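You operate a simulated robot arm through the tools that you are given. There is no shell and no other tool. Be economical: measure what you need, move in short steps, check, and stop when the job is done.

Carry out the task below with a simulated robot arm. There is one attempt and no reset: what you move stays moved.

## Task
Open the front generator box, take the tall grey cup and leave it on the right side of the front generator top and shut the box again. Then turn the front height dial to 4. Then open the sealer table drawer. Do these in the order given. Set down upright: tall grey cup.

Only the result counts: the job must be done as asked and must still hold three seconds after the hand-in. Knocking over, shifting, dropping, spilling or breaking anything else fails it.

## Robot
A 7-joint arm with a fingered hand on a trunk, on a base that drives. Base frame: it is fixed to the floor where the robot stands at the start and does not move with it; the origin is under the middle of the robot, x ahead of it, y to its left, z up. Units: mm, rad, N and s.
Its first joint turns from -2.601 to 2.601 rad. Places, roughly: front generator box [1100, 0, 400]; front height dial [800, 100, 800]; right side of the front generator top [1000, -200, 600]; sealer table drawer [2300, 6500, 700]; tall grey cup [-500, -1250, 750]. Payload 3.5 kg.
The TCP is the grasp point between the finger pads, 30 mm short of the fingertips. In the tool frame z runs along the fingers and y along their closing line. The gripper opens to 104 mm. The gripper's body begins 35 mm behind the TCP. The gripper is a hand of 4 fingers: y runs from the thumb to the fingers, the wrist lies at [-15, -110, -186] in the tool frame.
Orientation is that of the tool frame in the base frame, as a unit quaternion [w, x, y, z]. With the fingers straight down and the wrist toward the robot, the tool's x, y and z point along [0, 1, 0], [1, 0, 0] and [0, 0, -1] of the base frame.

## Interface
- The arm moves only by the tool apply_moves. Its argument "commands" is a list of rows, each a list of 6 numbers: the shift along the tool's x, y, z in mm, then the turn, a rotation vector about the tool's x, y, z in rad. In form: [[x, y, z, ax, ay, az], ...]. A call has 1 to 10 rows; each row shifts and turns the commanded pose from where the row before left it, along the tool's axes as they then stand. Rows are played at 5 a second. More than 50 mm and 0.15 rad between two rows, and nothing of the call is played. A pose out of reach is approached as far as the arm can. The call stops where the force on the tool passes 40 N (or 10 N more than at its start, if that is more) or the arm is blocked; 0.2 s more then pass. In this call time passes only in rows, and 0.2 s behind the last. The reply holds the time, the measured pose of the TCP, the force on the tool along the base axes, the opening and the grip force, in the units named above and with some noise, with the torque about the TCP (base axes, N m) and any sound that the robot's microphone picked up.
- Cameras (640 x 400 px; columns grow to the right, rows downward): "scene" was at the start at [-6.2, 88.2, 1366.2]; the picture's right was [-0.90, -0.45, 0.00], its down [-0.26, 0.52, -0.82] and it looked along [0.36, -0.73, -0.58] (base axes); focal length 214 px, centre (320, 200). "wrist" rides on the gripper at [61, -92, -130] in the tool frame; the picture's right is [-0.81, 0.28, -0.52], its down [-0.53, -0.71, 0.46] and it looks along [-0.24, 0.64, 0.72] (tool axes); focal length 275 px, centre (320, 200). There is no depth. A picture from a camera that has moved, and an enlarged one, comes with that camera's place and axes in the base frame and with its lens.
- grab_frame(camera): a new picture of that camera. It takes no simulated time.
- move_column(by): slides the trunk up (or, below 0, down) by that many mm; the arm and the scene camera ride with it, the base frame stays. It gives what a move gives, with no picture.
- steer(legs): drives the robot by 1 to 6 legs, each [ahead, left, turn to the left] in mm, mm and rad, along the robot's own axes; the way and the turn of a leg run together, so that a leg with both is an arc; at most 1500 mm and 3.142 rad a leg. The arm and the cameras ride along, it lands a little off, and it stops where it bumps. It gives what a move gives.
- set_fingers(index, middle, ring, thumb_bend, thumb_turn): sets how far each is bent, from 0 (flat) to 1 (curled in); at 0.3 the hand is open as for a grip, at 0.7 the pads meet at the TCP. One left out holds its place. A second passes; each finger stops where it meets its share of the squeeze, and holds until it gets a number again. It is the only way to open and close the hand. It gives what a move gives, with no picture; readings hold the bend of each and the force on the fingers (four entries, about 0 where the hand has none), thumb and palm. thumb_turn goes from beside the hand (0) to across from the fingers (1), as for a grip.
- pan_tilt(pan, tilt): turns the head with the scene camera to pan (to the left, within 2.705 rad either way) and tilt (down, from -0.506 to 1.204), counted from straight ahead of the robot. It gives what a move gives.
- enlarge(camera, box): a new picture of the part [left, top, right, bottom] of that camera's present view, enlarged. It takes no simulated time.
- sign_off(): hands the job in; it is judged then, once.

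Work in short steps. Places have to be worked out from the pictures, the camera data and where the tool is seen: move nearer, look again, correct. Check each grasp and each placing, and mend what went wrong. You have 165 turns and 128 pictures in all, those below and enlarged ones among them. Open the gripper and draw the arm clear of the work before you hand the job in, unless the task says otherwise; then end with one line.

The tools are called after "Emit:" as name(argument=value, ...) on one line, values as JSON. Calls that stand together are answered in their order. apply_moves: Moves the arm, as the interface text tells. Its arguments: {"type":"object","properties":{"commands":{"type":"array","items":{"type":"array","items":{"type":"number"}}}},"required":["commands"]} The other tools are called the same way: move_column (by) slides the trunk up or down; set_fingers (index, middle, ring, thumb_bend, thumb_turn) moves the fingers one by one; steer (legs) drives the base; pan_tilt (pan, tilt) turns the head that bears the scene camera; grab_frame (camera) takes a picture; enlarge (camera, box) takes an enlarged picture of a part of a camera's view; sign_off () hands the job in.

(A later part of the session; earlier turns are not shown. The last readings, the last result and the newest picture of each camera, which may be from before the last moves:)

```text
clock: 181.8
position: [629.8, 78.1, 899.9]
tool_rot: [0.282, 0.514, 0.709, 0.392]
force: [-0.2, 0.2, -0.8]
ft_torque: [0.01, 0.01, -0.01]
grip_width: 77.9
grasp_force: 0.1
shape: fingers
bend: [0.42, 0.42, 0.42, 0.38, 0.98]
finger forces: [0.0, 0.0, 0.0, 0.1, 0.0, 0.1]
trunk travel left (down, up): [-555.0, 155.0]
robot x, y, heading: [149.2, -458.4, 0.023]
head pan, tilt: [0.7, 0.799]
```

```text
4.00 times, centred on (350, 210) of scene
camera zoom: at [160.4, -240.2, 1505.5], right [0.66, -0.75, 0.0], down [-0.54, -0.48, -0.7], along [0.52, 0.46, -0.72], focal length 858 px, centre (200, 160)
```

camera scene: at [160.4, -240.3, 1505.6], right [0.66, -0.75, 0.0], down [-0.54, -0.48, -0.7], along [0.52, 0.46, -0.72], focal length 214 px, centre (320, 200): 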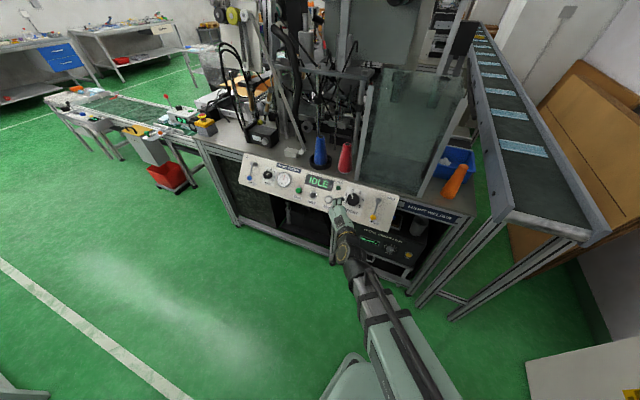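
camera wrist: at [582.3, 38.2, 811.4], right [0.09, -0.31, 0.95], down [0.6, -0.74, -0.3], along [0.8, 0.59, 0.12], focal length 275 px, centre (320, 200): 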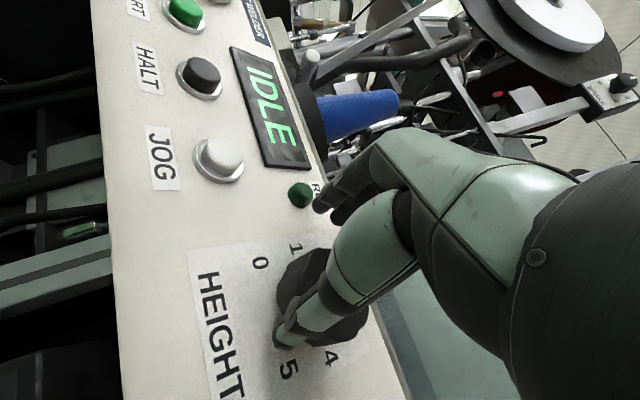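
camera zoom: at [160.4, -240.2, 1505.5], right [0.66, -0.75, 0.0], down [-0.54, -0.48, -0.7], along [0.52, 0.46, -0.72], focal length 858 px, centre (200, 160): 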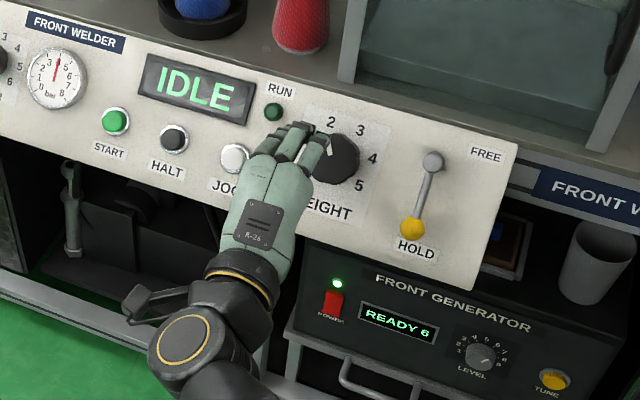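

Neutral roll restored. I'll re-approach along the axis with roll 0.

Emit:
apply_moves(commands=[[-10, 0, 25, 0, 0, 0], [-11, 0, 25, 0, 0, 0], [0, 0, 22, 0, 0, 0], [0, 0, 22, 0, 0, 0]])

Emit:
apply_moves(commands=[[0, 0, 15, 0, 0, 0], [0, 0, 15, 0, 0, 0], [0, 0, 10, 0, 0, 0], [0, 0, 7, 0, 0, 0], [0, 0, 5, 0, 0, 0]])

Emit:
grab_frame(camera="wrist")

Emit:
enlarge(camera="scene", box=[290, 160, 410, 260])

```text
clock: 182.8
position: [713.0, 83.2, 849.5]
tool_rot: [0.283, 0.514, 0.709, 0.39]
force: [0.6, -0.4, -0.4]
ft_torque: [-0.02, 0.0, -0.02]
grip_width: 78.0
grasp_force: 0.0
shape: fingers
bend: [0.42, 0.42, 0.42, 0.38, 0.98]
finger forces: [0.0, 0.0, 0.0, 0.0, 0.1, 0.0]
trunk travel left (down, up): [-555.0, 155.0]
robot x, y, heading: [149.4, -460.0, 0.026]
head pan, tilt: [0.7, 0.799]
```

```text
clock: 184.0
position: [752.6, 95.8, 823.0]
tool_rot: [0.283, 0.514, 0.709, 0.392]
force: [-8.1, -2.2, 8.0]
ft_torque: [-0.13, 0.53, 0.02]
grip_width: 78.8
grasp_force: 5.4
shape: fingers
bend: [0.42, 0.42, 0.42, 0.37, 0.99]
finger forces: [0.0, 0.0, 0.0, 0.0, 11.4, 0.1]
trunk travel left (down, up): [-555.0, 155.0]
robot x, y, heading: [150.1, -458.5, 0.022]
head pan, tilt: [0.7, 0.799]
```

```text
42 pictures are left
camera wrist: at [582.7, 106.0, 815.7], right [-0.02, -0.86, 0.51], down [0.17, -0.5, -0.85], along [0.98, 0.07, 0.16], focal length 275 px, centre (320, 200)
```

wrist: 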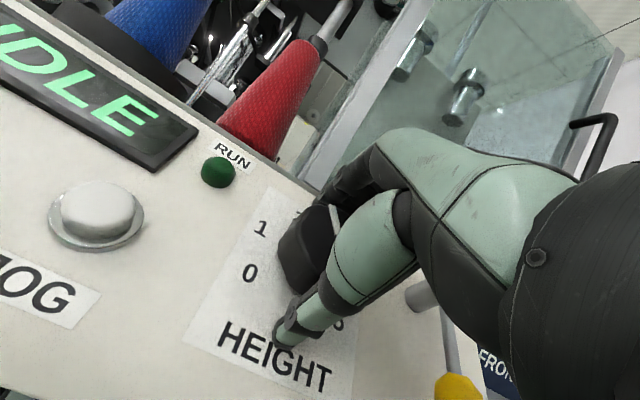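

```text
4.00 times, centred on (350, 210) of scene
camera zoom: at [159.1, -241.0, 1505.9], right [0.66, -0.75, 0.0], down [-0.54, -0.48, -0.7], along [0.52, 0.46, -0.72], focal length 858 px, centre (200, 160)
```

zoom: 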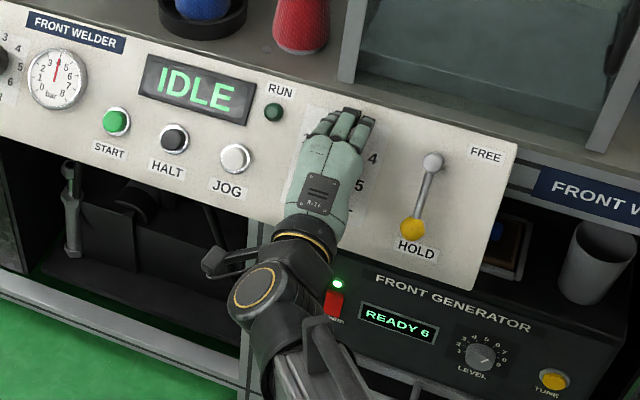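

Reached, with the thumb tip touching the panel. I'll back off 4 mm and close on the knob.

Emit:
apply_moves(commands=[[0, 0, -4, 0, 0, 0]])

Emit:
set_fingers(index=0.62, middle=0.62, ring=0.62, thumb_bend=0.6)

Emit:
grab_frame(camera="wrist")

```text
clock: 184.4
position: [751.0, 96.7, 823.6]
tool_rot: [0.284, 0.514, 0.709, 0.391]
force: [0.6, 1.6, -0.5]
ft_torque: [-0.04, 0.0, -0.01]
grip_width: 77.8
grasp_force: 0.1
shape: fingers
bend: [0.42, 0.42, 0.42, 0.38, 0.98]
finger forces: [0.1, 0.0, 0.0, 0.1, 0.0, 0.0]
trunk travel left (down, up): [-555.0, 155.0]
robot x, y, heading: [154.0, -458.7, 0.028]
head pan, tilt: [0.7, 0.799]
```

```text
clock: 185.4
position: [752.2, 95.5, 824.3]
tool_rot: [0.283, 0.514, 0.709, 0.392]
force: [7.4, 2.6, 6.0]
ft_torque: [0.05, -0.2, -0.02]
grip_width: 51.3
grasp_force: 13.4
shape: fingers
bend: [0.52, 0.55, 0.6, 0.5, 1.0]
finger forces: [9.2, 6.6, 1.4, 0.0, 9.7, 0.0]
trunk travel left (down, up): [-555.0, 155.0]
robot x, y, heading: [148.6, -460.7, 0.023]
head pan, tilt: [0.7, 0.799]
```

```text
40 pictures are left
camera wrist: at [581.2, 105.1, 816.6], right [-0.02, -0.86, 0.51], down [0.17, -0.5, -0.85], along [0.99, 0.07, 0.16], focal length 275 px, centre (320, 200)
```

wrist: 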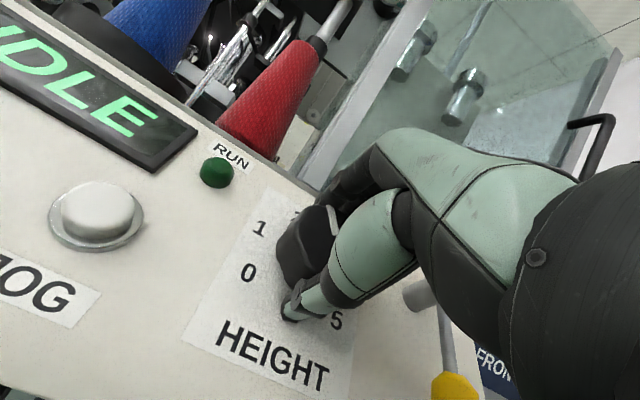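

Gripped at 51 mm, biased to the index finger. I'll re-centre by 8 mm along +x before turning.

Emit:
set_fingers(index=0.44, middle=0.44, ring=0.44, thumb_bend=0.4)

Emit:
apply_moves(commands=[[8, 0, 0, 0, 0, 0]])

Emit:
set_fingers(index=0.62, middle=0.62, ring=0.62, thumb_bend=0.6)

```text
clock: 186.4
position: [750.1, 94.9, 823.8]
tool_rot: [0.284, 0.514, 0.709, 0.391]
force: [0.2, 0.9, -0.4]
ft_torque: [-0.01, -0.03, 0.03]
grip_width: 72.1
grasp_force: 0.0
shape: fingers
bend: [0.44, 0.44, 0.44, 0.4, 0.99]
finger forces: [0.1, 0.0, 0.0, 0.0, 0.0, 0.1]
trunk travel left (down, up): [-555.0, 155.0]
robot x, y, heading: [148.4, -460.5, 0.02]
head pan, tilt: [0.7, 0.799]
```

```text
clock: 186.8
position: [748.6, 104.3, 824.5]
tool_rot: [0.283, 0.514, 0.709, 0.391]
force: [-1.2, -0.4, -0.4]
ft_torque: [-0.02, 0.01, -0.01]
grip_width: 72.2
grasp_force: 0.1
shape: fingers
bend: [0.44, 0.44, 0.44, 0.4, 0.99]
finger forces: [0.1, 0.0, 0.0, 0.0, 0.0, 0.1]
trunk travel left (down, up): [-555.0, 155.0]
robot x, y, heading: [146.9, -458.8, 0.027]
head pan, tilt: [0.7, 0.799]
```

```text
clock: 187.8
position: [749.6, 102.4, 824.1]
tool_rot: [0.283, 0.514, 0.709, 0.391]
force: [5.5, 3.2, 9.3]
ft_torque: [0.0, -0.34, 0.08]
grip_width: 46.0
grasp_force: 13.0
shape: fingers
bend: [0.55, 0.54, 0.56, 0.52, 1.0]
finger forces: [5.6, 7.0, 4.6, 0.0, 8.3, 0.0]
trunk travel left (down, up): [-555.0, 155.0]
robot x, y, heading: [148.7, -462.3, 0.031]
head pan, tilt: [0.7, 0.799]
```

Balanced grip at 46 mm. I'll turn clockwise by 0.48 rad and check.

Emit:
apply_moves(commands=[[0, 0, 0, 0, 0, 0.08], [0, 0, 0, 0, 0, 0.1], [0, 0, 0, 0, 0, 0.1], [0, 0, 0, 0, 0, 0.1], [0, 0, 0, 0, 0, 0.1]])

Emit:
grab_frame(camera="wrist")

Emit:
enlarge(camera="scene", box=[310, 170, 390, 240])

```text
clock: 189.0
position: [748.8, 104.0, 824.8]
tool_rot: [0.183, 0.668, 0.566, 0.448]
force: [16.9, 7.2, 18.9]
ft_torque: [-0.39, -0.63, 0.23]
grip_width: 45.9
grasp_force: 16.3
shape: fingers
bend: [0.52, 0.52, 0.53, 0.54, 1.0]
finger forces: [12.4, 9.8, 6.0, 0.0, 5.1, 0.0]
trunk travel left (down, up): [-555.0, 155.0]
robot x, y, heading: [149.6, -459.4, 0.026]
head pan, tilt: [0.7, 0.799]
```

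```text
39 pictures are left
camera wrist: at [587.2, 153.0, 849.9], right [-0.22, -0.96, 0.16], down [-0.04, -0.16, -0.99], along [0.97, -0.22, 0.0], focal length 275 px, centre (320, 200)
```

wrist: 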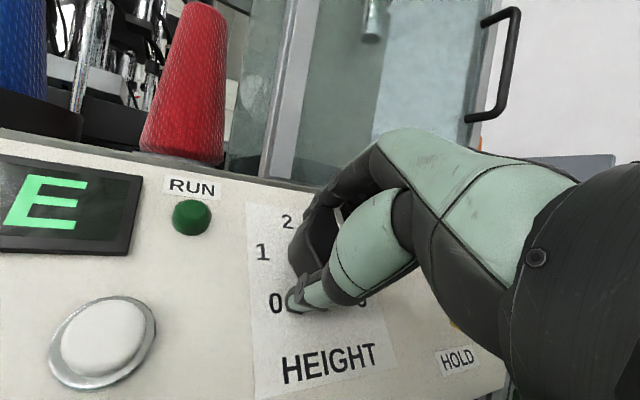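

```text
5.71 times, centred on (350, 205) of scene
camera zoom: at [160.5, -240.9, 1505.8], right [0.66, -0.75, 0.0], down [-0.54, -0.48, -0.7], along [0.52, 0.46, -0.72], focal length 1226 px, centre (149, 171)
```

zoom: 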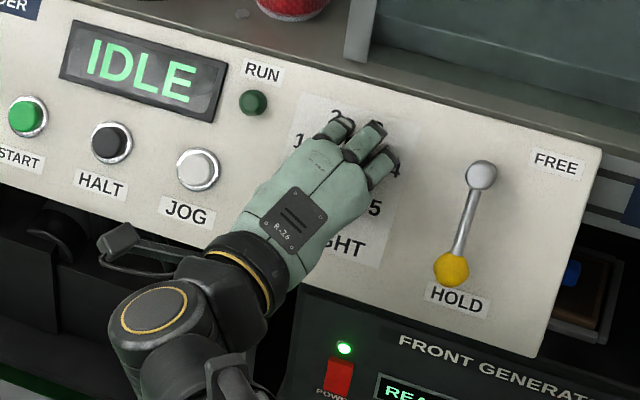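

The knob follows the hand. The force shows the hand sits slightly low, so I'll shift 4 mm up-panel and keep turning.

Emit:
apply_moves(commands=[[1.8, 3.5, 0, 0, 0, 0], [0, 0, 0, 0, 0, 0.1], [0, 0, 0, 0, 0, 0.1], [0, 0, 0, 0, 0, 0.1]])

Emit:
grab_frame(camera="wrist")

```text
clock: 190.0
position: [751.6, 104.1, 827.4]
tool_rot: [0.113, 0.745, 0.459, 0.47]
force: [14.0, -3.7, 17.0]
ft_torque: [-0.52, -0.55, 0.0]
grip_width: 45.2
grasp_force: 16.3
shape: fingers
bend: [0.53, 0.52, 0.53, 0.54, 1.0]
finger forces: [10.9, 9.1, 6.9, 0.1, 5.2, 0.0]
trunk travel left (down, up): [-555.0, 155.0]
robot x, y, heading: [148.9, -459.2, 0.024]
head pan, tilt: [0.7, 0.799]
```

```text
37 pictures are left
camera wrist: at [601.6, 169.1, 879.8], right [-0.37, -0.93, -0.04], down [-0.12, 0.09, -0.99], along [0.92, -0.36, -0.15], focal length 275 px, centre (320, 200)
```

wrist: 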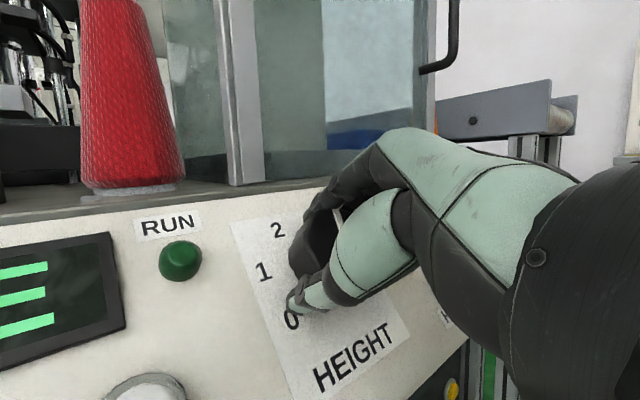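

Still following. Continuing the turn.

Emit:
apply_moves(commands=[[2, 2, 0, 0, 0, 0.1], [0, 0, 0, 0, 0, 0.1], [0, 0, 0, 0, 0, 0.1], [0, 0, 0, 0, 0, 0.1]])

Emit:
grab_frame(camera="wrist")

Emit:
enlarge(camera="scene", box=[310, 170, 390, 240])

```text
clock: 191.0
position: [753.3, 103.6, 831.3]
tool_rot: [0.018, 0.821, 0.303, 0.484]
force: [17.8, -13.2, 19.4]
ft_torque: [-0.68, -0.63, -0.02]
grip_width: 43.6
grasp_force: 17.3
shape: fingers
bend: [0.52, 0.51, 0.52, 0.55, 1.0]
finger forces: [13.2, 10.5, 7.3, 0.1, 3.9, 0.0]
trunk travel left (down, up): [-555.0, 155.0]
robot x, y, heading: [149.3, -461.3, 0.023]
head pan, tilt: [0.7, 0.799]
```

```text
36 pictures are left
camera wrist: at [625.2, 176.0, 919.4], right [-0.57, -0.78, -0.27], down [-0.16, 0.43, -0.89], along [0.81, -0.46, -0.37], focal length 275 px, centre (320, 200)
```

wrist: 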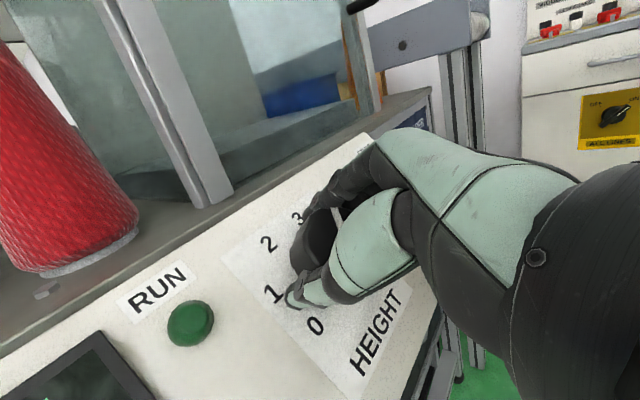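

```text
5.71 times, centred on (350, 205) of scene
camera zoom: at [160.7, -242.8, 1506.0], right [0.66, -0.75, 0.0], down [-0.54, -0.47, -0.7], along [0.52, 0.46, -0.72], focal length 1226 px, centre (149, 171)
```

zoom: 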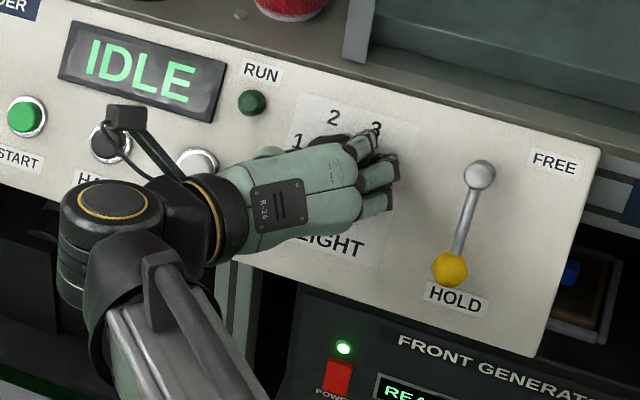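

The turn so far is about 1.18 rad. I'll relieve the lateral force a little and add 0.4 rad.

Emit:
apply_moves(commands=[[1.7, 3.9, 0, 0, 0, 0.05], [0, 0, 0, 0, 0, 0.1], [0, 0, 0, 0, 0, 0.1], [0, 0, 0, 0, 0, 0.1], [0, 0, 0, 0, 0, 0.05]])

Emit:
grab_frame(camera="wrist")

```text
clock: 192.2
position: [756.1, 100.4, 834.0]
tool_rot: [-0.079, 0.865, 0.132, 0.477]
force: [15.1, -21.8, 11.9]
ft_torque: [-0.8, -0.6, -0.27]
grip_width: 42.4
grasp_force: 16.9
shape: fingers
bend: [0.52, 0.51, 0.52, 0.56, 1.0]
finger forces: [11.8, 10.6, 7.3, 0.1, 3.6, 0.0]
trunk travel left (down, up): [-555.0, 155.0]
robot x, y, heading: [148.3, -458.4, 0.023]
head pan, tilt: [0.7, 0.799]
```

```text
34 pictures are left
camera wrist: at [653.8, 163.3, 956.3], right [-0.75, -0.52, -0.41], down [-0.12, 0.72, -0.69], along [0.65, -0.46, -0.6], focal length 275 px, centre (320, 200)
```

wrist: 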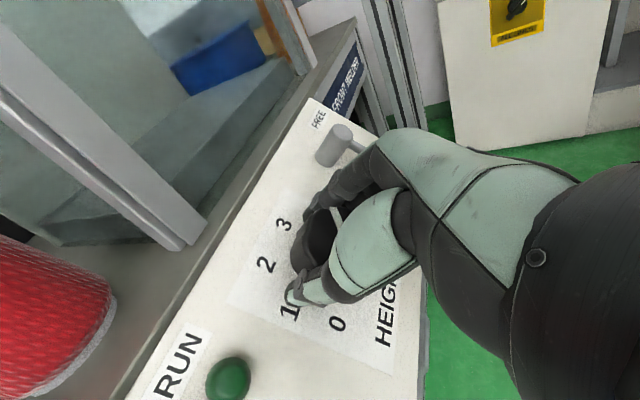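

Turned about 1.58 rad. I'll release, back off along the axis and read the dial.

Emit:
set_fingers(index=0.42, middle=0.42, ring=0.42, thumb_bend=0.38)

Emit:
apply_moves(commands=[[0, 0, -15, 0, 0, 0], [0, 0, -20, 0, 0, 0], [0, 0, -30, 0, 0, 0], [0, 0, -40, 0, 0, 0], [0, 0, -40, 0, 0, 0]])

Emit:
grab_frame(camera="wrist")

Emit:
enlarge(camera="scene", box=[310, 170, 390, 240])

```text
clock: 193.2
position: [754.5, 103.6, 833.3]
tool_rot: [-0.08, 0.865, 0.134, 0.477]
force: [0.4, 0.4, 0.6]
ft_torque: [0.0, -0.02, 0.0]
grip_width: 77.8
grasp_force: 0.0
shape: fingers
bend: [0.42, 0.42, 0.42, 0.38, 0.99]
finger forces: [0.1, 0.1, 0.0, 0.0, 0.0, 0.1]
trunk travel left (down, up): [-555.0, 155.0]
robot x, y, heading: [149.3, -455.6, 0.025]
head pan, tilt: [0.7, 0.799]
```

```text
clock: 194.4
position: [637.6, 61.4, 909.4]
tool_rot: [-0.079, 0.866, 0.134, 0.476]
force: [1.1, 0.1, 0.6]
ft_torque: [0.0, -0.01, 0.02]
grip_width: 77.8
grasp_force: 0.0
shape: fingers
bend: [0.42, 0.42, 0.42, 0.38, 0.99]
finger forces: [0.0, 0.0, 0.1, 0.0, 0.0, 0.0]
trunk travel left (down, up): [-555.0, 155.0]
robot x, y, heading: [148.1, -461.3, 0.027]
head pan, tilt: [0.7, 0.799]
```

```text
33 pictures are left
camera wrist: at [536.3, 126.7, 1032.8], right [-0.74, -0.53, -0.41], down [-0.13, 0.71, -0.69], along [0.66, -0.46, -0.6], focal length 275 px, centre (320, 200)
```

wrist: 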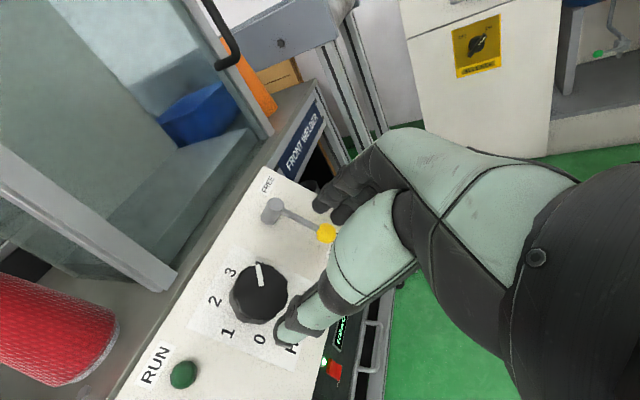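

```text
5.71 times, centred on (350, 205) of scene
camera zoom: at [160.3, -240.4, 1505.6], right [0.66, -0.75, 0.0], down [-0.54, -0.48, -0.7], along [0.52, 0.46, -0.72], focal length 1226 px, centre (149, 171)
```

zoom: 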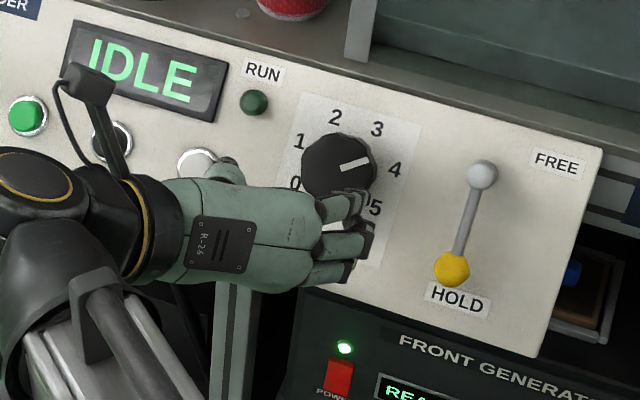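

The pointer is between 3 and 4. I'll enlarge more to measure the angle.

Emit:
enlarge(camera="scene", box=[344, 182, 370, 206])

```text
16.00 times, centred on (357, 194) of scene
camera zoom: at [160.3, -240.4, 1505.6], right [0.66, -0.75, 0.0], down [-0.54, -0.48, -0.7], along [0.52, 0.46, -0.72], focal length 3432 px, centre (-272, 296)
```

zoom: 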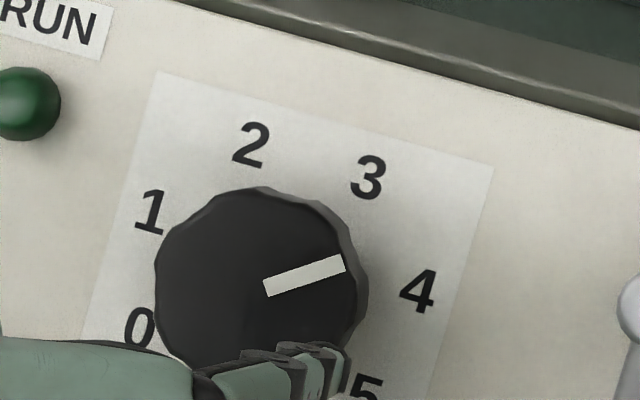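

Pointer is at about 57°, and 4 is at 75°, so it needs +18°. I'll roll back 0.38, re-grip and turn a bit more.

Emit:
apply_moves(commands=[[0, 0, 0, 0, 0, -0.127], [0, 0, 0, 0, 0, -0.127], [1.4, 4.8, 0, 0, 0, -0.127], [0, 0, 40, 0, 0, 0], [0, 0, 40, 0, 0, 0], [0, 0, 30, 0, 0, 0], [0, 0, 20, 0, 0, 0], [0, 0, 12, 0, 0, 0]])

Emit:
set_fingers(index=0.62, middle=0.62, ring=0.62, thumb_bend=0.6)

Emit:
grab_frame(camera="wrist")

```text
clock: 196.2
position: [754.9, 97.6, 835.4]
tool_rot: [0.013, 0.824, 0.296, 0.483]
force: [-0.6, -0.3, -1.3]
ft_torque: [0.04, 0.01, 0.05]
grip_width: 77.9
grasp_force: 0.0
shape: fingers
bend: [0.42, 0.42, 0.42, 0.38, 0.99]
finger forces: [0.0, 0.1, 0.0, 0.0, 0.0, 0.0]
trunk travel left (down, up): [-555.0, 155.0]
robot x, y, heading: [146.9, -465.8, 0.024]
head pan, tilt: [0.7, 0.799]
```

```text
clock: 197.2
position: [754.0, 96.3, 836.8]
tool_rot: [0.015, 0.825, 0.295, 0.481]
force: [3.1, -6.6, 2.0]
ft_torque: [-0.26, -0.24, -0.25]
grip_width: 43.5
grasp_force: 13.0
shape: fingers
bend: [0.57, 0.54, 0.56, 0.51, 1.0]
finger forces: [3.5, 7.7, 5.2, 0.0, 8.9, 0.0]
trunk travel left (down, up): [-555.0, 155.0]
robot x, y, heading: [150.2, -460.1, 0.026]
head pan, tilt: [0.7, 0.799]
```

```text
30 pictures are left
camera wrist: at [628.4, 169.3, 926.8], right [-0.58, -0.77, -0.28], down [-0.16, 0.44, -0.88], along [0.8, -0.46, -0.38], focal length 275 px, centre (320, 200)
```

wrist: 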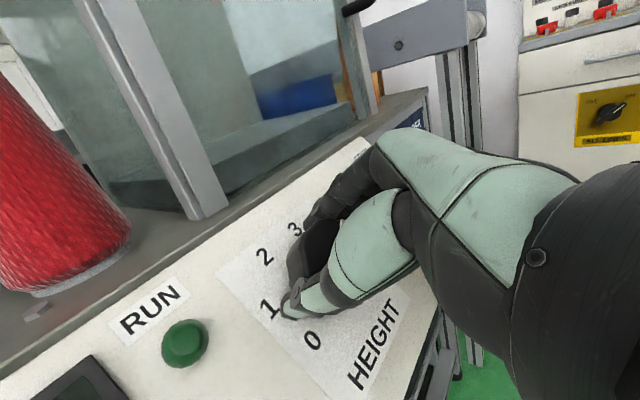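

Gripped evenly. Turning +0.34 rad, then releasing to check.

Emit:
apply_moves(commands=[[0, 0, 0, 0, 0, 0.08], [0, 0, 0, 0, 0, 0.09], [0, 0, 0, 0, 0, 0.09], [0, 0, 0, 0, 0, 0.08]])

Emit:
set_fingers(index=0.42, middle=0.42, ring=0.42, thumb_bend=0.38)

Emit:
apply_moves(commands=[[0, 0, -15, 0, 0, 0], [0, 0, -20, 0, 0, 0], [0, 0, -30, 0, 0, 0], [0, 0, -40, 0, 0, 0], [0, 0, -40, 0, 0, 0]])

Emit:
enlarge(camera="scene", box=[344, 182, 370, 206])

```text
clock: 198.2
position: [754.7, 95.3, 837.4]
tool_rot: [-0.069, 0.863, 0.15, 0.478]
force: [7.0, -16.6, 12.7]
ft_torque: [-0.74, -0.43, -0.36]
grip_width: 41.3
grasp_force: 15.3
shape: fingers
bend: [0.56, 0.52, 0.53, 0.54, 1.0]
finger forces: [6.4, 10.7, 7.4, 0.1, 5.5, 0.1]
trunk travel left (down, up): [-555.0, 155.0]
robot x, y, heading: [152.2, -455.0, 0.027]
head pan, tilt: [0.7, 0.799]
```

```text
clock: 199.2
position: [755.2, 97.8, 836.3]
tool_rot: [-0.069, 0.863, 0.152, 0.478]
force: [-0.2, 0.5, -1.1]
ft_torque: [-0.01, 0.01, -0.01]
grip_width: 77.3
grasp_force: 0.0
shape: fingers
bend: [0.42, 0.42, 0.42, 0.38, 0.99]
finger forces: [0.1, 0.0, 0.1, 0.0, 0.0, 0.0]
trunk travel left (down, up): [-555.0, 155.0]
robot x, y, heading: [147.4, -462.2, 0.031]
head pan, tilt: [0.7, 0.799]
```

```text
clock: 200.4
position: [638.0, 60.1, 914.5]
tool_rot: [-0.069, 0.863, 0.152, 0.478]
force: [0.1, -0.3, -0.6]
ft_torque: [0.0, -0.02, 0.01]
grip_width: 77.5
grasp_force: 0.0
shape: fingers
bend: [0.42, 0.42, 0.42, 0.38, 0.99]
finger forces: [0.0, 0.0, 0.0, 0.2, 0.0, 0.1]
trunk travel left (down, up): [-555.0, 155.0]
robot x, y, heading: [148.4, -459.3, 0.026]
head pan, tilt: [0.7, 0.799]
```

```text
16.00 times, centred on (357, 194) of scene
camera zoom: at [160.3, -240.4, 1505.6], right [0.66, -0.75, 0.0], down [-0.54, -0.48, -0.7], along [0.52, 0.46, -0.72], focal length 3432 px, centre (-272, 296)
```

zoom: 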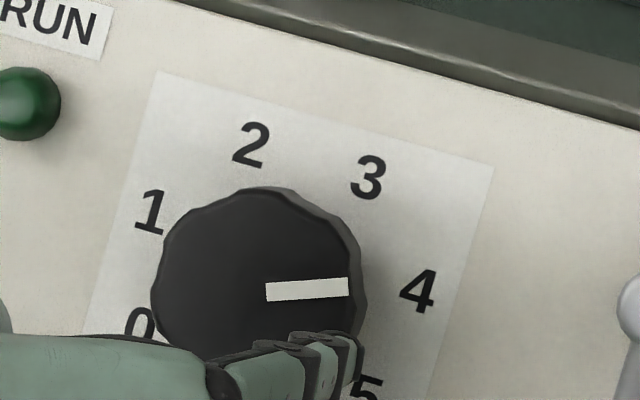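

Pointer at about 70.6°, 4.5° short of 4. One more small correction, allowing for about 0.1 rad of slack.

Emit:
apply_moves(commands=[[0, 0, 0, 0, 0, -0.1], [0, 0, 0, 0, 0, -0.1], [0, 0, 40, 0, 0, 0], [0, 0, 40, 0, 0, 0], [0, 0, 30, 0, 0, 0], [0, 0, 20, 0, 0, 0], [0, 0, 14, 0, 0, 0]])

Emit:
set_fingers(index=0.62, middle=0.62, ring=0.62, thumb_bend=0.6)

Emit:
apply_moves(commands=[[0, 0, 0, 0, 0, 0.09], [0, 0, 0, 0, 0, 0.09]])

Emit:
set_fingers(index=0.42, middle=0.42, ring=0.42, thumb_bend=0.38)

Emit:
apply_moves(commands=[[0, 0, -15, 0, 0, 0], [0, 0, -20, 0, 0, 0], [0, 0, -30, 0, 0, 0], [0, 0, -40, 0, 0, 0], [0, 0, -40, 0, 0, 0]])

Emit:
enlarge(camera="scene", box=[344, 182, 370, 206])

```text
clock: 202.0
position: [755.0, 98.7, 837.1]
tool_rot: [-0.021, 0.843, 0.238, 0.482]
force: [-0.2, -0.3, -0.5]
ft_torque: [0.01, 0.0, 0.03]
grip_width: 77.3
grasp_force: 0.1
shape: fingers
bend: [0.42, 0.42, 0.42, 0.38, 0.99]
finger forces: [0.0, 0.0, 0.0, 0.1, 0.0, 0.1]
trunk travel left (down, up): [-555.0, 155.0]
robot x, y, heading: [152.6, -462.0, 0.024]
head pan, tilt: [0.7, 0.799]
```

```text
clock: 203.0
position: [755.9, 97.1, 837.2]
tool_rot: [-0.02, 0.843, 0.237, 0.483]
force: [5.8, -12.7, 2.7]
ft_torque: [-0.41, -0.2, -0.29]
grip_width: 42.1
grasp_force: 13.0
shape: fingers
bend: [0.56, 0.53, 0.54, 0.53, 1.0]
finger forces: [3.9, 8.2, 7.4, 0.1, 6.4, 0.0]
trunk travel left (down, up): [-555.0, 155.0]
robot x, y, heading: [152.5, -460.2, 0.023]
head pan, tilt: [0.7, 0.799]
```

```text
clock: 203.6
position: [754.5, 95.5, 838.4]
tool_rot: [-0.065, 0.861, 0.16, 0.479]
force: [10.0, -14.9, 9.5]
ft_torque: [-0.63, -0.44, -0.23]
grip_width: 40.6
grasp_force: 14.7
shape: fingers
bend: [0.56, 0.52, 0.53, 0.54, 1.0]
finger forces: [6.1, 9.6, 7.3, 0.1, 5.0, 0.1]
trunk travel left (down, up): [-555.0, 155.0]
robot x, y, heading: [149.1, -460.9, 0.026]
head pan, tilt: [0.7, 0.799]
```

```text
clock: 204.6
position: [753.9, 97.8, 836.2]
tool_rot: [-0.063, 0.862, 0.161, 0.477]
force: [-0.4, -0.1, 0.9]
ft_torque: [0.0, -0.04, -0.02]
grip_width: 77.3
grasp_force: 0.0
shape: fingers
bend: [0.42, 0.42, 0.42, 0.38, 0.99]
finger forces: [0.1, 0.0, 0.0, 0.1, 0.0, 0.1]
trunk travel left (down, up): [-555.0, 155.0]
robot x, y, heading: [149.9, -461.8, 0.023]
head pan, tilt: [0.7, 0.799]
```

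```text
clock: 205.8
position: [638.5, 59.2, 915.3]
tool_rot: [-0.063, 0.861, 0.161, 0.478]
force: [0.0, 0.9, -0.6]
ft_torque: [0.03, 0.0, 0.01]
grip_width: 77.5
grasp_force: 0.0
shape: fingers
bend: [0.42, 0.42, 0.42, 0.38, 0.99]
finger forces: [0.1, 0.1, 0.0, 0.1, 0.0, 0.1]
trunk travel left (down, up): [-555.0, 155.0]
robot x, y, heading: [149.0, -459.2, 0.026]
head pan, tilt: [0.7, 0.799]
```

```text
16.00 times, centred on (357, 194) of scene
camera zoom: at [160.3, -240.4, 1505.6], right [0.66, -0.75, 0.0], down [-0.54, -0.48, -0.7], along [0.52, 0.46, -0.72], focal length 3432 px, centre (-272, 296)
```

zoom: 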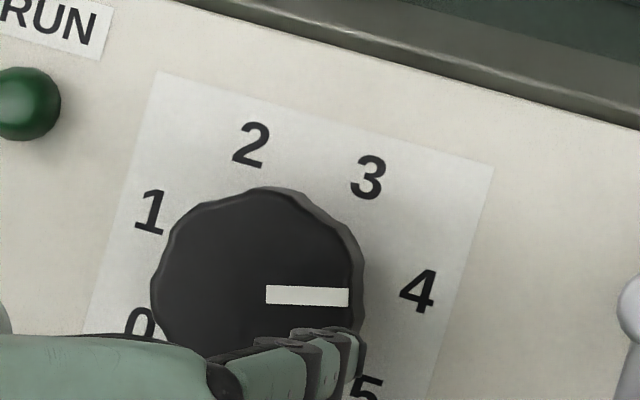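

Pointer is at 75.5°, right on 4. Now I'll roll the wrist back to neutral, then look toward the sealer table.

Emit:
apply_moves(commands=[[0, 0, -10, 0, 0, -0.148], [0, 0, -10, 0, 0, -0.148], [0, 0, -10, 0, 0, -0.148], [0, 0, -10, 0, 0, -0.148], [0, 0, -10, 0, 0, -0.148], [0, 0, 0, 0, 0, -0.148], [0, 0, 0, 0, 0, -0.148], [0, 0, 0, 0, 0, -0.148], [0, 0, 0, 0, 0, -0.148], [0, 0, 0, 0, 0, -0.148]])

Emit:
pan_tilt(pan=1.25, tilt=0.3)

Emit:
grab_frame(camera="scene")

Emit:
pan_tilt(pan=1.9, tilt=0.4)

Emit:
grab_frame(camera="scene")

```text
clock: 208.0
position: [598.2, 47.4, 940.9]
tool_rot: [0.275, 0.526, 0.701, 0.396]
force: [0.3, 0.7, -0.2]
ft_torque: [-0.03, 0.01, 0.04]
grip_width: 77.2
grasp_force: 0.1
shape: fingers
bend: [0.42, 0.42, 0.42, 0.38, 0.99]
finger forces: [0.0, 0.0, 0.0, 0.0, 0.1, 0.0]
trunk travel left (down, up): [-555.0, 155.0]
robot x, y, heading: [146.6, -463.0, 0.029]
head pan, tilt: [0.7, 0.799]
```

```text
clock: 209.0
position: [597.3, 46.0, 940.8]
tool_rot: [0.275, 0.527, 0.699, 0.397]
force: [-0.1, 0.1, 0.3]
ft_torque: [-0.01, -0.01, -0.01]
grip_width: 77.5
grasp_force: 0.0
shape: fingers
bend: [0.42, 0.42, 0.42, 0.38, 0.99]
finger forces: [0.0, 0.0, 0.1, 0.1, 0.0, 0.0]
trunk travel left (down, up): [-555.0, 155.0]
robot x, y, heading: [150.1, -460.2, 0.026]
head pan, tilt: [1.25, 0.3]
```

```text
27 pictures are left
camera scene: at [127.3, -204.5, 1549.8], right [0.96, -0.29, 0.0], down [-0.09, -0.28, -0.95], along [0.28, 0.91, -0.3], focal length 214 px, centre (320, 200)
```

scene: 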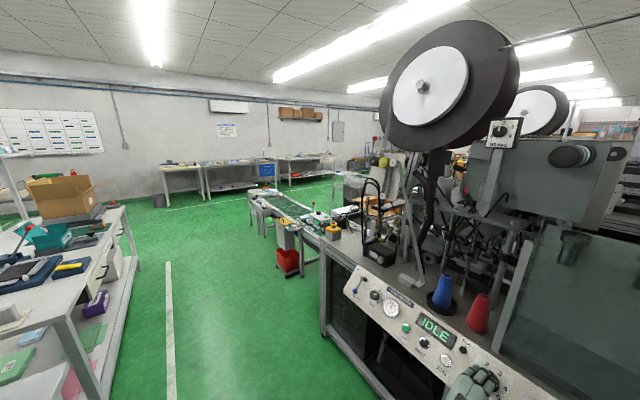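

```text
clock: 210.0
position: [597.2, 45.9, 941.2]
tool_rot: [0.275, 0.528, 0.699, 0.396]
force: [0.3, -0.2, -0.2]
ft_torque: [0.01, 0.0, 0.01]
grip_width: 77.7
grasp_force: 0.1
shape: fingers
bend: [0.42, 0.42, 0.42, 0.38, 0.99]
finger forces: [0.0, 0.0, 0.0, 0.1, 0.0, 0.1]
trunk travel left (down, up): [-555.0, 155.0]
robot x, y, heading: [150.7, -457.9, 0.026]
head pan, tilt: [1.901, 0.4]
```

```text
26 pictures are left
camera scene: at [67.9, -206.9, 1540.7], right [0.94, 0.35, 0.0], down [0.14, -0.36, -0.92], along [-0.32, 0.86, -0.39], focal length 214 px, centre (320, 200)
```

scene: 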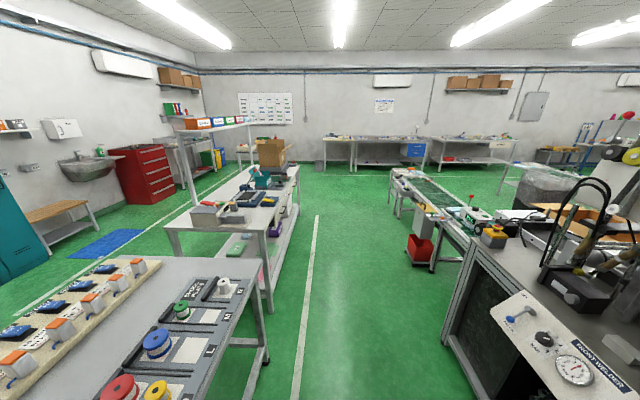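

The sealer table should be near pixel (324,161) in the earlier view. I'll zoom there.

Emit:
pan_tilt(pan=1.25, tilt=0.3)

Emit:
enlarge(camera="scene", box=[245, 130, 365, 230])

```text
clock: 211.0
position: [597.9, 46.8, 940.7]
tool_rot: [0.276, 0.528, 0.699, 0.396]
force: [0.3, 0.2, 0.1]
ft_torque: [0.01, 0.03, -0.04]
grip_width: 77.2
grasp_force: 0.0
shape: fingers
bend: [0.42, 0.42, 0.42, 0.38, 0.99]
finger forces: [0.0, 0.0, 0.0, 0.0, 0.1, 0.0]
trunk travel left (down, up): [-555.0, 155.0]
robot x, y, heading: [149.4, -456.8, 0.027]
head pan, tilt: [1.25, 0.3]
```

```text
4.00 times, centred on (305, 180) of scene
camera zoom: at [127.1, -204.4, 1549.9], right [0.96, -0.29, 0.0], down [-0.09, -0.28, -0.96], along [0.28, 0.91, -0.3], focal length 858 px, centre (380, 280)
```

zoom: 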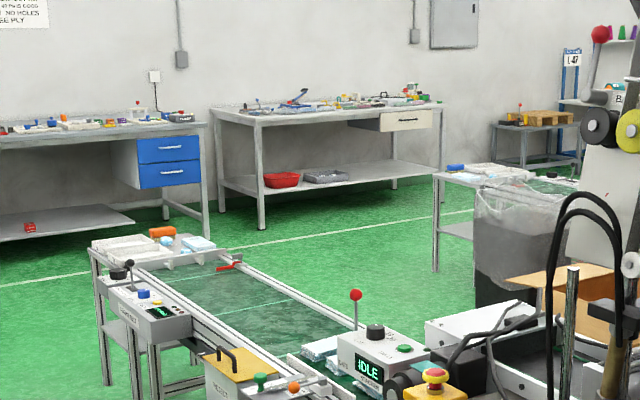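

The white-drawer table matches the stated place; its front lies along e2≈5370 and the drawer faces the aisle. First I'll swing the arm to straight ahead, and raise it for travelling.

Emit:
apply_moves(commands=[[-49, 0, 0, 0, 0, 0], [-49, 0, 0, 0, 0, 0], [-49, 0, 0, 0, 0, 0], [-49, 0, 0, 0, 0, 0], [-49, 0, 0, 0, 0, 0], [-49, 0, 0, 0, 0, 0], [-49, 0, 0, 0, 0, 0], [-49, 0, 0, 0, 0, 0], [-49, 0, 0, 0, 0, 0], [-49, 0, 0, 0, 0, 0]])

Emit:
move_column(by=150)

Emit:
steer(legs=[[50, 15, 0], [0, 0, 1.85]])

```text
clock: 213.2
position: [749.0, -238.6, 899.2]
tool_rot: [0.279, 0.537, 0.693, 0.391]
force: [0.4, 0.1, 0.6]
ft_torque: [0.02, 0.01, 0.01]
grip_width: 77.3
grasp_force: 0.0
shape: fingers
bend: [0.42, 0.42, 0.42, 0.38, 0.99]
finger forces: [0.0, 0.0, 0.0, 0.0, 0.1, 0.1]
out of reach, approached as far as the arm can: row 3, 4, 5, 6, 7, 8, 9, 10
trunk travel left (down, up): [-555.0, 155.0]
robot x, y, heading: [150.7, -458.4, 0.025]
head pan, tilt: [1.25, 0.3]
```

```text
clock: 215.0
position: [748.5, -238.0, 1052.0]
tool_rot: [0.278, 0.537, 0.694, 0.391]
force: [0.3, 0.8, 0.0]
ft_torque: [0.0, 0.0, -0.02]
grip_width: 77.6
grasp_force: 0.0
shape: fingers
bend: [0.42, 0.42, 0.42, 0.38, 0.99]
finger forces: [0.1, 0.1, 0.0, 0.1, 0.1, 0.0]
trunk travel left (down, up): [-705.0, 5.0]
robot x, y, heading: [147.3, -456.0, 0.027]
head pan, tilt: [1.25, 0.3]
```

```text
clock: 220.3
position: [-175.5, 71.8, 1049.7]
tool_rot: [-0.144, -0.229, 0.847, 0.458]
force: [0.3, -0.3, -0.2]
ft_torque: [0.05, -0.02, 0.0]
grip_width: 77.4
grasp_force: 0.1
shape: fingers
bend: [0.42, 0.42, 0.42, 0.38, 0.99]
finger forces: [0.0, 0.0, 0.0, 0.0, 0.0, 0.1]
trunk travel left (down, up): [-705.0, 5.0]
robot x, y, heading: [200.8, -444.1, 1.878]
head pan, tilt: [1.25, 0.3]
```

Turned to face along the aisle. Driving ahead about 3 m first, then look.

Emit:
steer(legs=[[1500, -80, 0], [1500, 0, 0], [900, 0, 0]])

Emit:
pan_tilt(pan=-0.75, tilt=0.35)

Emit:
grab_frame(camera="scene")

```text
refused: leg 1 is longer than a leg can be; nothing moved
```

```text
clock: 222.3
position: [-176.9, 72.1, 1050.1]
tool_rot: [-0.143, -0.228, 0.847, 0.459]
force: [-0.1, 0.3, 0.0]
ft_torque: [-0.02, -0.05, 0.01]
grip_width: 77.1
grasp_force: 0.0
shape: fingers
bend: [0.42, 0.42, 0.42, 0.38, 0.99]
finger forces: [0.1, 0.0, 0.0, 0.0, 0.0, 0.0]
trunk travel left (down, up): [-705.0, 5.0]
robot x, y, heading: [201.5, -445.1, 1.872]
head pan, tilt: [-0.75, 0.351]
```

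```text
24 pictures are left
camera scene: at [90.6, -456.3, 1695.2], right [0.9, -0.43, 0.0], down [-0.15, -0.31, -0.94], along [0.41, 0.85, -0.34], focal length 214 px, centre (320, 200)
```

scene: 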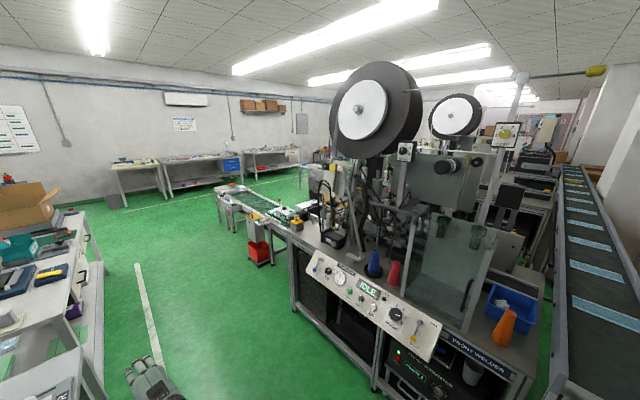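

A leg exceeded 1500; retry with shorter legs.

Emit:
steer(legs=[[1400, -80, 0], [1400, 0, 0], [1200, 0, 0]])

Emit:
grab_frame(camera="scene")

```text
clock: 241.4
position: [-1269.4, 3899.8, 1050.4]
tool_rot: [-0.141, -0.224, 0.849, 0.458]
force: [0.7, 0.3, 0.1]
ft_torque: [-0.01, -0.01, 0.0]
grip_width: 77.5
grasp_force: 0.0
shape: fingers
bend: [0.42, 0.42, 0.42, 0.38, 0.99]
finger forces: [0.0, 0.0, 0.0, 0.0, 0.0, 0.0]
trunk travel left (down, up): [-705.0, 5.0]
robot x, y, heading: [-898.7, 3379.5, 1.861]
head pan, tilt: [-0.75, 0.351]
```

```text
23 pictures are left
camera scene: at [-1008.1, 3367.2, 1695.2], right [0.9, -0.45, 0.0], down [-0.15, -0.31, -0.94], along [0.42, 0.84, -0.34], focal length 214 px, centre (320, 200)
```

scene: 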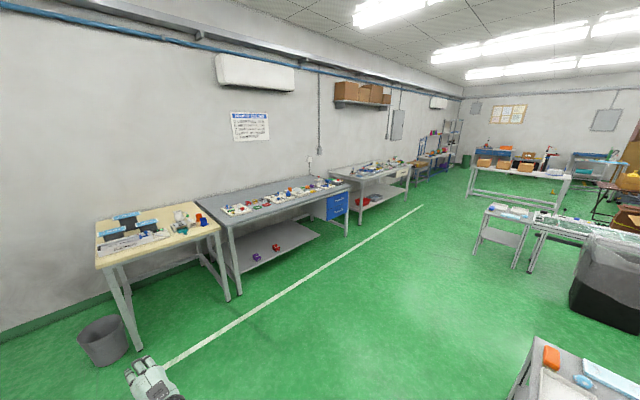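

Robot at e1 175, e2 3491. Drawer at about (2409, 6425, 730) → e1 4253, e2 5382. I'll drive ahead 1 m then sideways right 3.55 m along the front of the tables.

Emit:
steer(legs=[[1000, 0, 0.018], [0, -1200, 0], [0, -1200, 0], [0, -1150, 0]])

Emit:
pan_tilt(pan=-0.4, tilt=0.6)

Emit:
grab_frame(camera="scene")

```text
clock: 263.5
position: [1809.3, 5941.8, 1051.1]
tool_rot: [-0.146, -0.233, 0.846, 0.458]
force: [-0.4, -0.3, 0.0]
ft_torque: [0.01, 0.02, 0.04]
grip_width: 77.5
grasp_force: 0.0
shape: fingers
bend: [0.42, 0.42, 0.42, 0.38, 0.99]
finger forces: [0.0, 0.0, 0.0, 0.0, 0.1, 0.1]
trunk travel left (down, up): [-705.0, 5.0]
robot x, y, heading: [2190.0, 5433.1, 1.882]
head pan, tilt: [-0.75, 0.351]
```

```text
clock: 264.3
position: [1808.5, 5943.7, 1050.6]
tool_rot: [-0.147, -0.234, 0.845, 0.457]
force: [0.4, -0.6, -0.4]
ft_torque: [-0.01, -0.01, -0.01]
grip_width: 77.3
grasp_force: 0.1
shape: fingers
bend: [0.42, 0.42, 0.42, 0.38, 0.99]
finger forces: [0.0, 0.1, 0.0, 0.0, 0.0, 0.0]
trunk travel left (down, up): [-705.0, 5.0]
robot x, y, heading: [2190.8, 5428.3, 1.883]
head pan, tilt: [-0.4, 0.6]
```

```text
22 pictures are left
camera scene: at [2049.9, 5420.9, 1672.5], right [1.0, -0.09, 0.0], down [-0.05, -0.56, -0.83], along [0.07, 0.82, -0.56], focal length 214 px, centre (320, 200)
```

scene: 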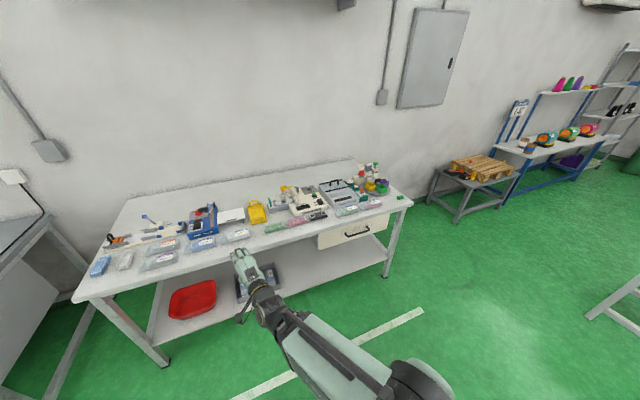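

Handle triangulates to about (2368, 6388, 736), i.e. 858 ahead and 462 right of the robot. I'll drive 55 mm ahead, extend the arm a bit and swing it to the right above handle level.

Emit:
steer(legs=[[55, 0, 0]])

Emit:
apply_moves(commands=[[0, 18, 28, 0, 0, 0], [0, 18, 28, 0, 0, 0], [0, 18, 28, 0, 0, 0], [-49, 0, 0, 0, 0, 0], [-49, 0, 0, 0, 0, 0], [-49, 0, 0, 0, 0, 0], [-49, 0, 0, 0, 0, 0], [-49, 0, 0, 0, 0, 0], [-49, 0, 0, 0, 0, 0], [-49, 0, 0, 0, 0, 0]])

Emit:
apply_moves(commands=[[-49, 0, 0, 0, 0, 0], [-49, 0, 0, 0, 0, 0], [-49, 0, 0, 0, 0, 0], [-49, 0, 0, 0, 0, 0], [-49, 0, 0, 0, 0, 0], [-49, 0, 0, 0, 0, 0], [-30, 0, 0, 0, 0, 0]])

```text
clock: 265.3
position: [1791.8, 5995.3, 1049.7]
tool_rot: [-0.147, -0.234, 0.845, 0.457]
force: [-0.9, 0.3, 0.5]
ft_torque: [-0.01, 0.01, 0.0]
grip_width: 77.5
grasp_force: 0.0
shape: fingers
bend: [0.42, 0.42, 0.42, 0.38, 0.99]
finger forces: [0.1, 0.1, 0.0, 0.1, 0.0, 0.0]
trunk travel left (down, up): [-705.0, 5.0]
robot x, y, heading: [2174.5, 5483.1, 1.883]
head pan, tilt: [-0.4, 0.6]
```

```text
clock: 267.5
position: [1752.3, 6084.9, 1047.4]
tool_rot: [-0.14, -0.223, 0.85, 0.457]
force: [-0.3, -0.8, 0.9]
ft_torque: [0.0, 0.01, -0.02]
grip_width: 77.5
grasp_force: 0.1
shape: fingers
bend: [0.42, 0.42, 0.42, 0.38, 0.99]
finger forces: [0.0, 0.0, 0.0, 0.0, 0.0, 0.0]
out of reach, approached as far as the arm can: row 4, 5, 6, 7, 8, 9, 10
trunk travel left (down, up): [-705.0, 5.0]
robot x, y, heading: [2173.6, 5486.3, 1.883]
head pan, tilt: [-0.4, 0.6]
```

```text
clock: 269.1
position: [1752.0, 6084.5, 1048.5]
tool_rot: [-0.14, -0.223, 0.85, 0.457]
force: [-0.1, 0.6, -0.8]
ft_torque: [0.01, 0.04, -0.03]
grip_width: 77.7
grasp_force: 0.1
shape: fingers
bend: [0.42, 0.42, 0.42, 0.38, 0.99]
finger forces: [0.0, 0.0, 0.0, 0.1, 0.0, 0.0]
out of reach, approached as far as the arm can: row 1, 2, 3, 4, 5, 6, 7
trunk travel left (down, up): [-705.0, 5.0]
robot x, y, heading: [2172.8, 5481.0, 1.88]
head pan, tilt: [-0.4, 0.6]
```

Moving right is joint-limited in this pose. The arm likes its target on its left, so I'll drive the robot 940 mm to the right instead, putting the drawer on the left as with the generator.

Emit:
steer(legs=[[0, -940, 0]])

Emit:
apply_moves(commands=[[45, 0, 0, -0.05, 0, 0], [45, 0, 0, -0.05, 0, 0], [45, 0, 0, -0.05, 0, 0], [45, 0, 0, -0.05, 0, 0], [45, -10, -28, 0, 0, 0], [38, -10, -28, 0, 0, 0]])

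Emit:
pan_tilt(pan=0.4, tilt=0.6)

Emit:
grab_frame(camera="scene")

```text
clock: 274.0
position: [2656.4, 6376.2, 1048.6]
tool_rot: [-0.139, -0.221, 0.851, 0.456]
force: [0.8, 1.2, 0.3]
ft_torque: [0.03, 0.0, -0.01]
grip_width: 77.6
grasp_force: 0.0
shape: fingers
bend: [0.42, 0.42, 0.42, 0.38, 0.99]
finger forces: [0.0, 0.0, 0.1, 0.0, 0.0, 0.0]
trunk travel left (down, up): [-705.0, 5.0]
robot x, y, heading: [3074.5, 5773.4, 1.879]
head pan, tilt: [-0.4, 0.6]
```

```text
refused: row 5 steps farther than a row can; nothing moved
```

```text
clock: 275.1
position: [2657.5, 6376.6, 1048.0]
tool_rot: [-0.139, -0.221, 0.85, 0.457]
force: [0.3, -1.2, -0.1]
ft_torque: [0.01, 0.01, -0.02]
grip_width: 77.7
grasp_force: 0.0
shape: fingers
bend: [0.42, 0.42, 0.42, 0.38, 0.99]
finger forces: [0.1, 0.0, 0.0, 0.0, 0.0, 0.1]
trunk travel left (down, up): [-705.0, 5.0]
robot x, y, heading: [3075.3, 5770.1, 1.875]
head pan, tilt: [0.4, 0.6]
```

```text
21 pictures are left
camera scene: at [2868.6, 5741.5, 1672.4], right [0.76, 0.65, 0.0], down [0.37, -0.43, -0.83], along [-0.54, 0.63, -0.56], focal length 214 px, centre (320, 200)
```

scene: 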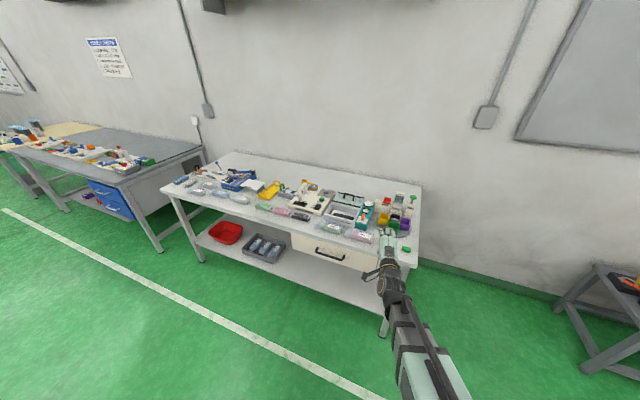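

The drawer handle is visible to the left of the hand; I'll enlarge for accuracy.

Emit:
enlarge(camera="scene", box=[280, 215, 400, 290])

```text
5.33 times, centred on (340, 252) of scene
camera zoom: at [2868.6, 5741.5, 1672.4], right [0.76, 0.65, 0.0], down [0.37, -0.43, -0.83], along [-0.54, 0.63, -0.56], focal length 1144 px, centre (213, -80)
```

zoom: 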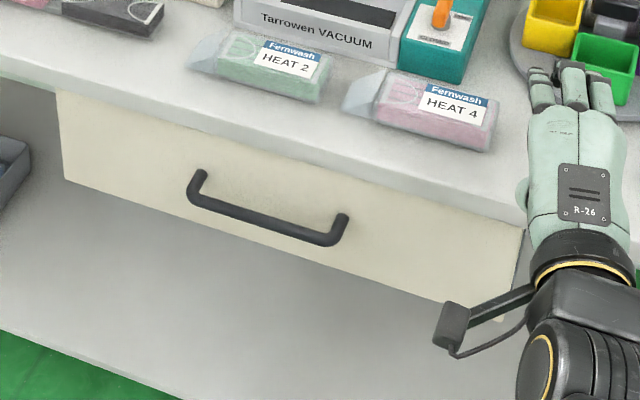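

Handle bar: centre (2372, 6402, 727), 150 mm long, e1 4134–4287. The tool yaw is off by 0.24, so I'll move left in front of the handle, then correct yaw and pitch.

Emit:
apply_moves(commands=[[44, 1.7, 5.4, 0, 0, 0], [44, 1.7, 5.4, 0, 0, 0], [44, 1.7, 5.4, 0, 0, 0], [44, 1.7, 5.4, 0, 0, 0], [44, 1.7, 5.4, 0, 0, 0], [44, 1.7, 5.4, 0, 0, 0], [0, 0, 0, -0.004, -0.1, 0.065], [0, 0, 0, -0.004, -0.1, 0.065], [0, 0, 0, -0.11, 0, 0], [0, 0, 0, -0.11, 0, 0]])

```text
clock: 277.4
position: [2411.5, 6270.8, 1049.7]
tool_rot: [-0.097, -0.109, 0.812, 0.565]
force: [0.4, -0.1, 0.4]
ft_torque: [0.01, -0.01, 0.03]
grip_width: 77.6
grasp_force: 0.0
shape: fingers
bend: [0.42, 0.42, 0.42, 0.38, 0.99]
finger forces: [0.1, 0.0, 0.0, 0.0, 0.1, 0.0]
trunk travel left (down, up): [-705.0, 5.0]
robot x, y, heading: [3075.0, 5770.5, 1.876]
head pan, tilt: [0.4, 0.6]
```

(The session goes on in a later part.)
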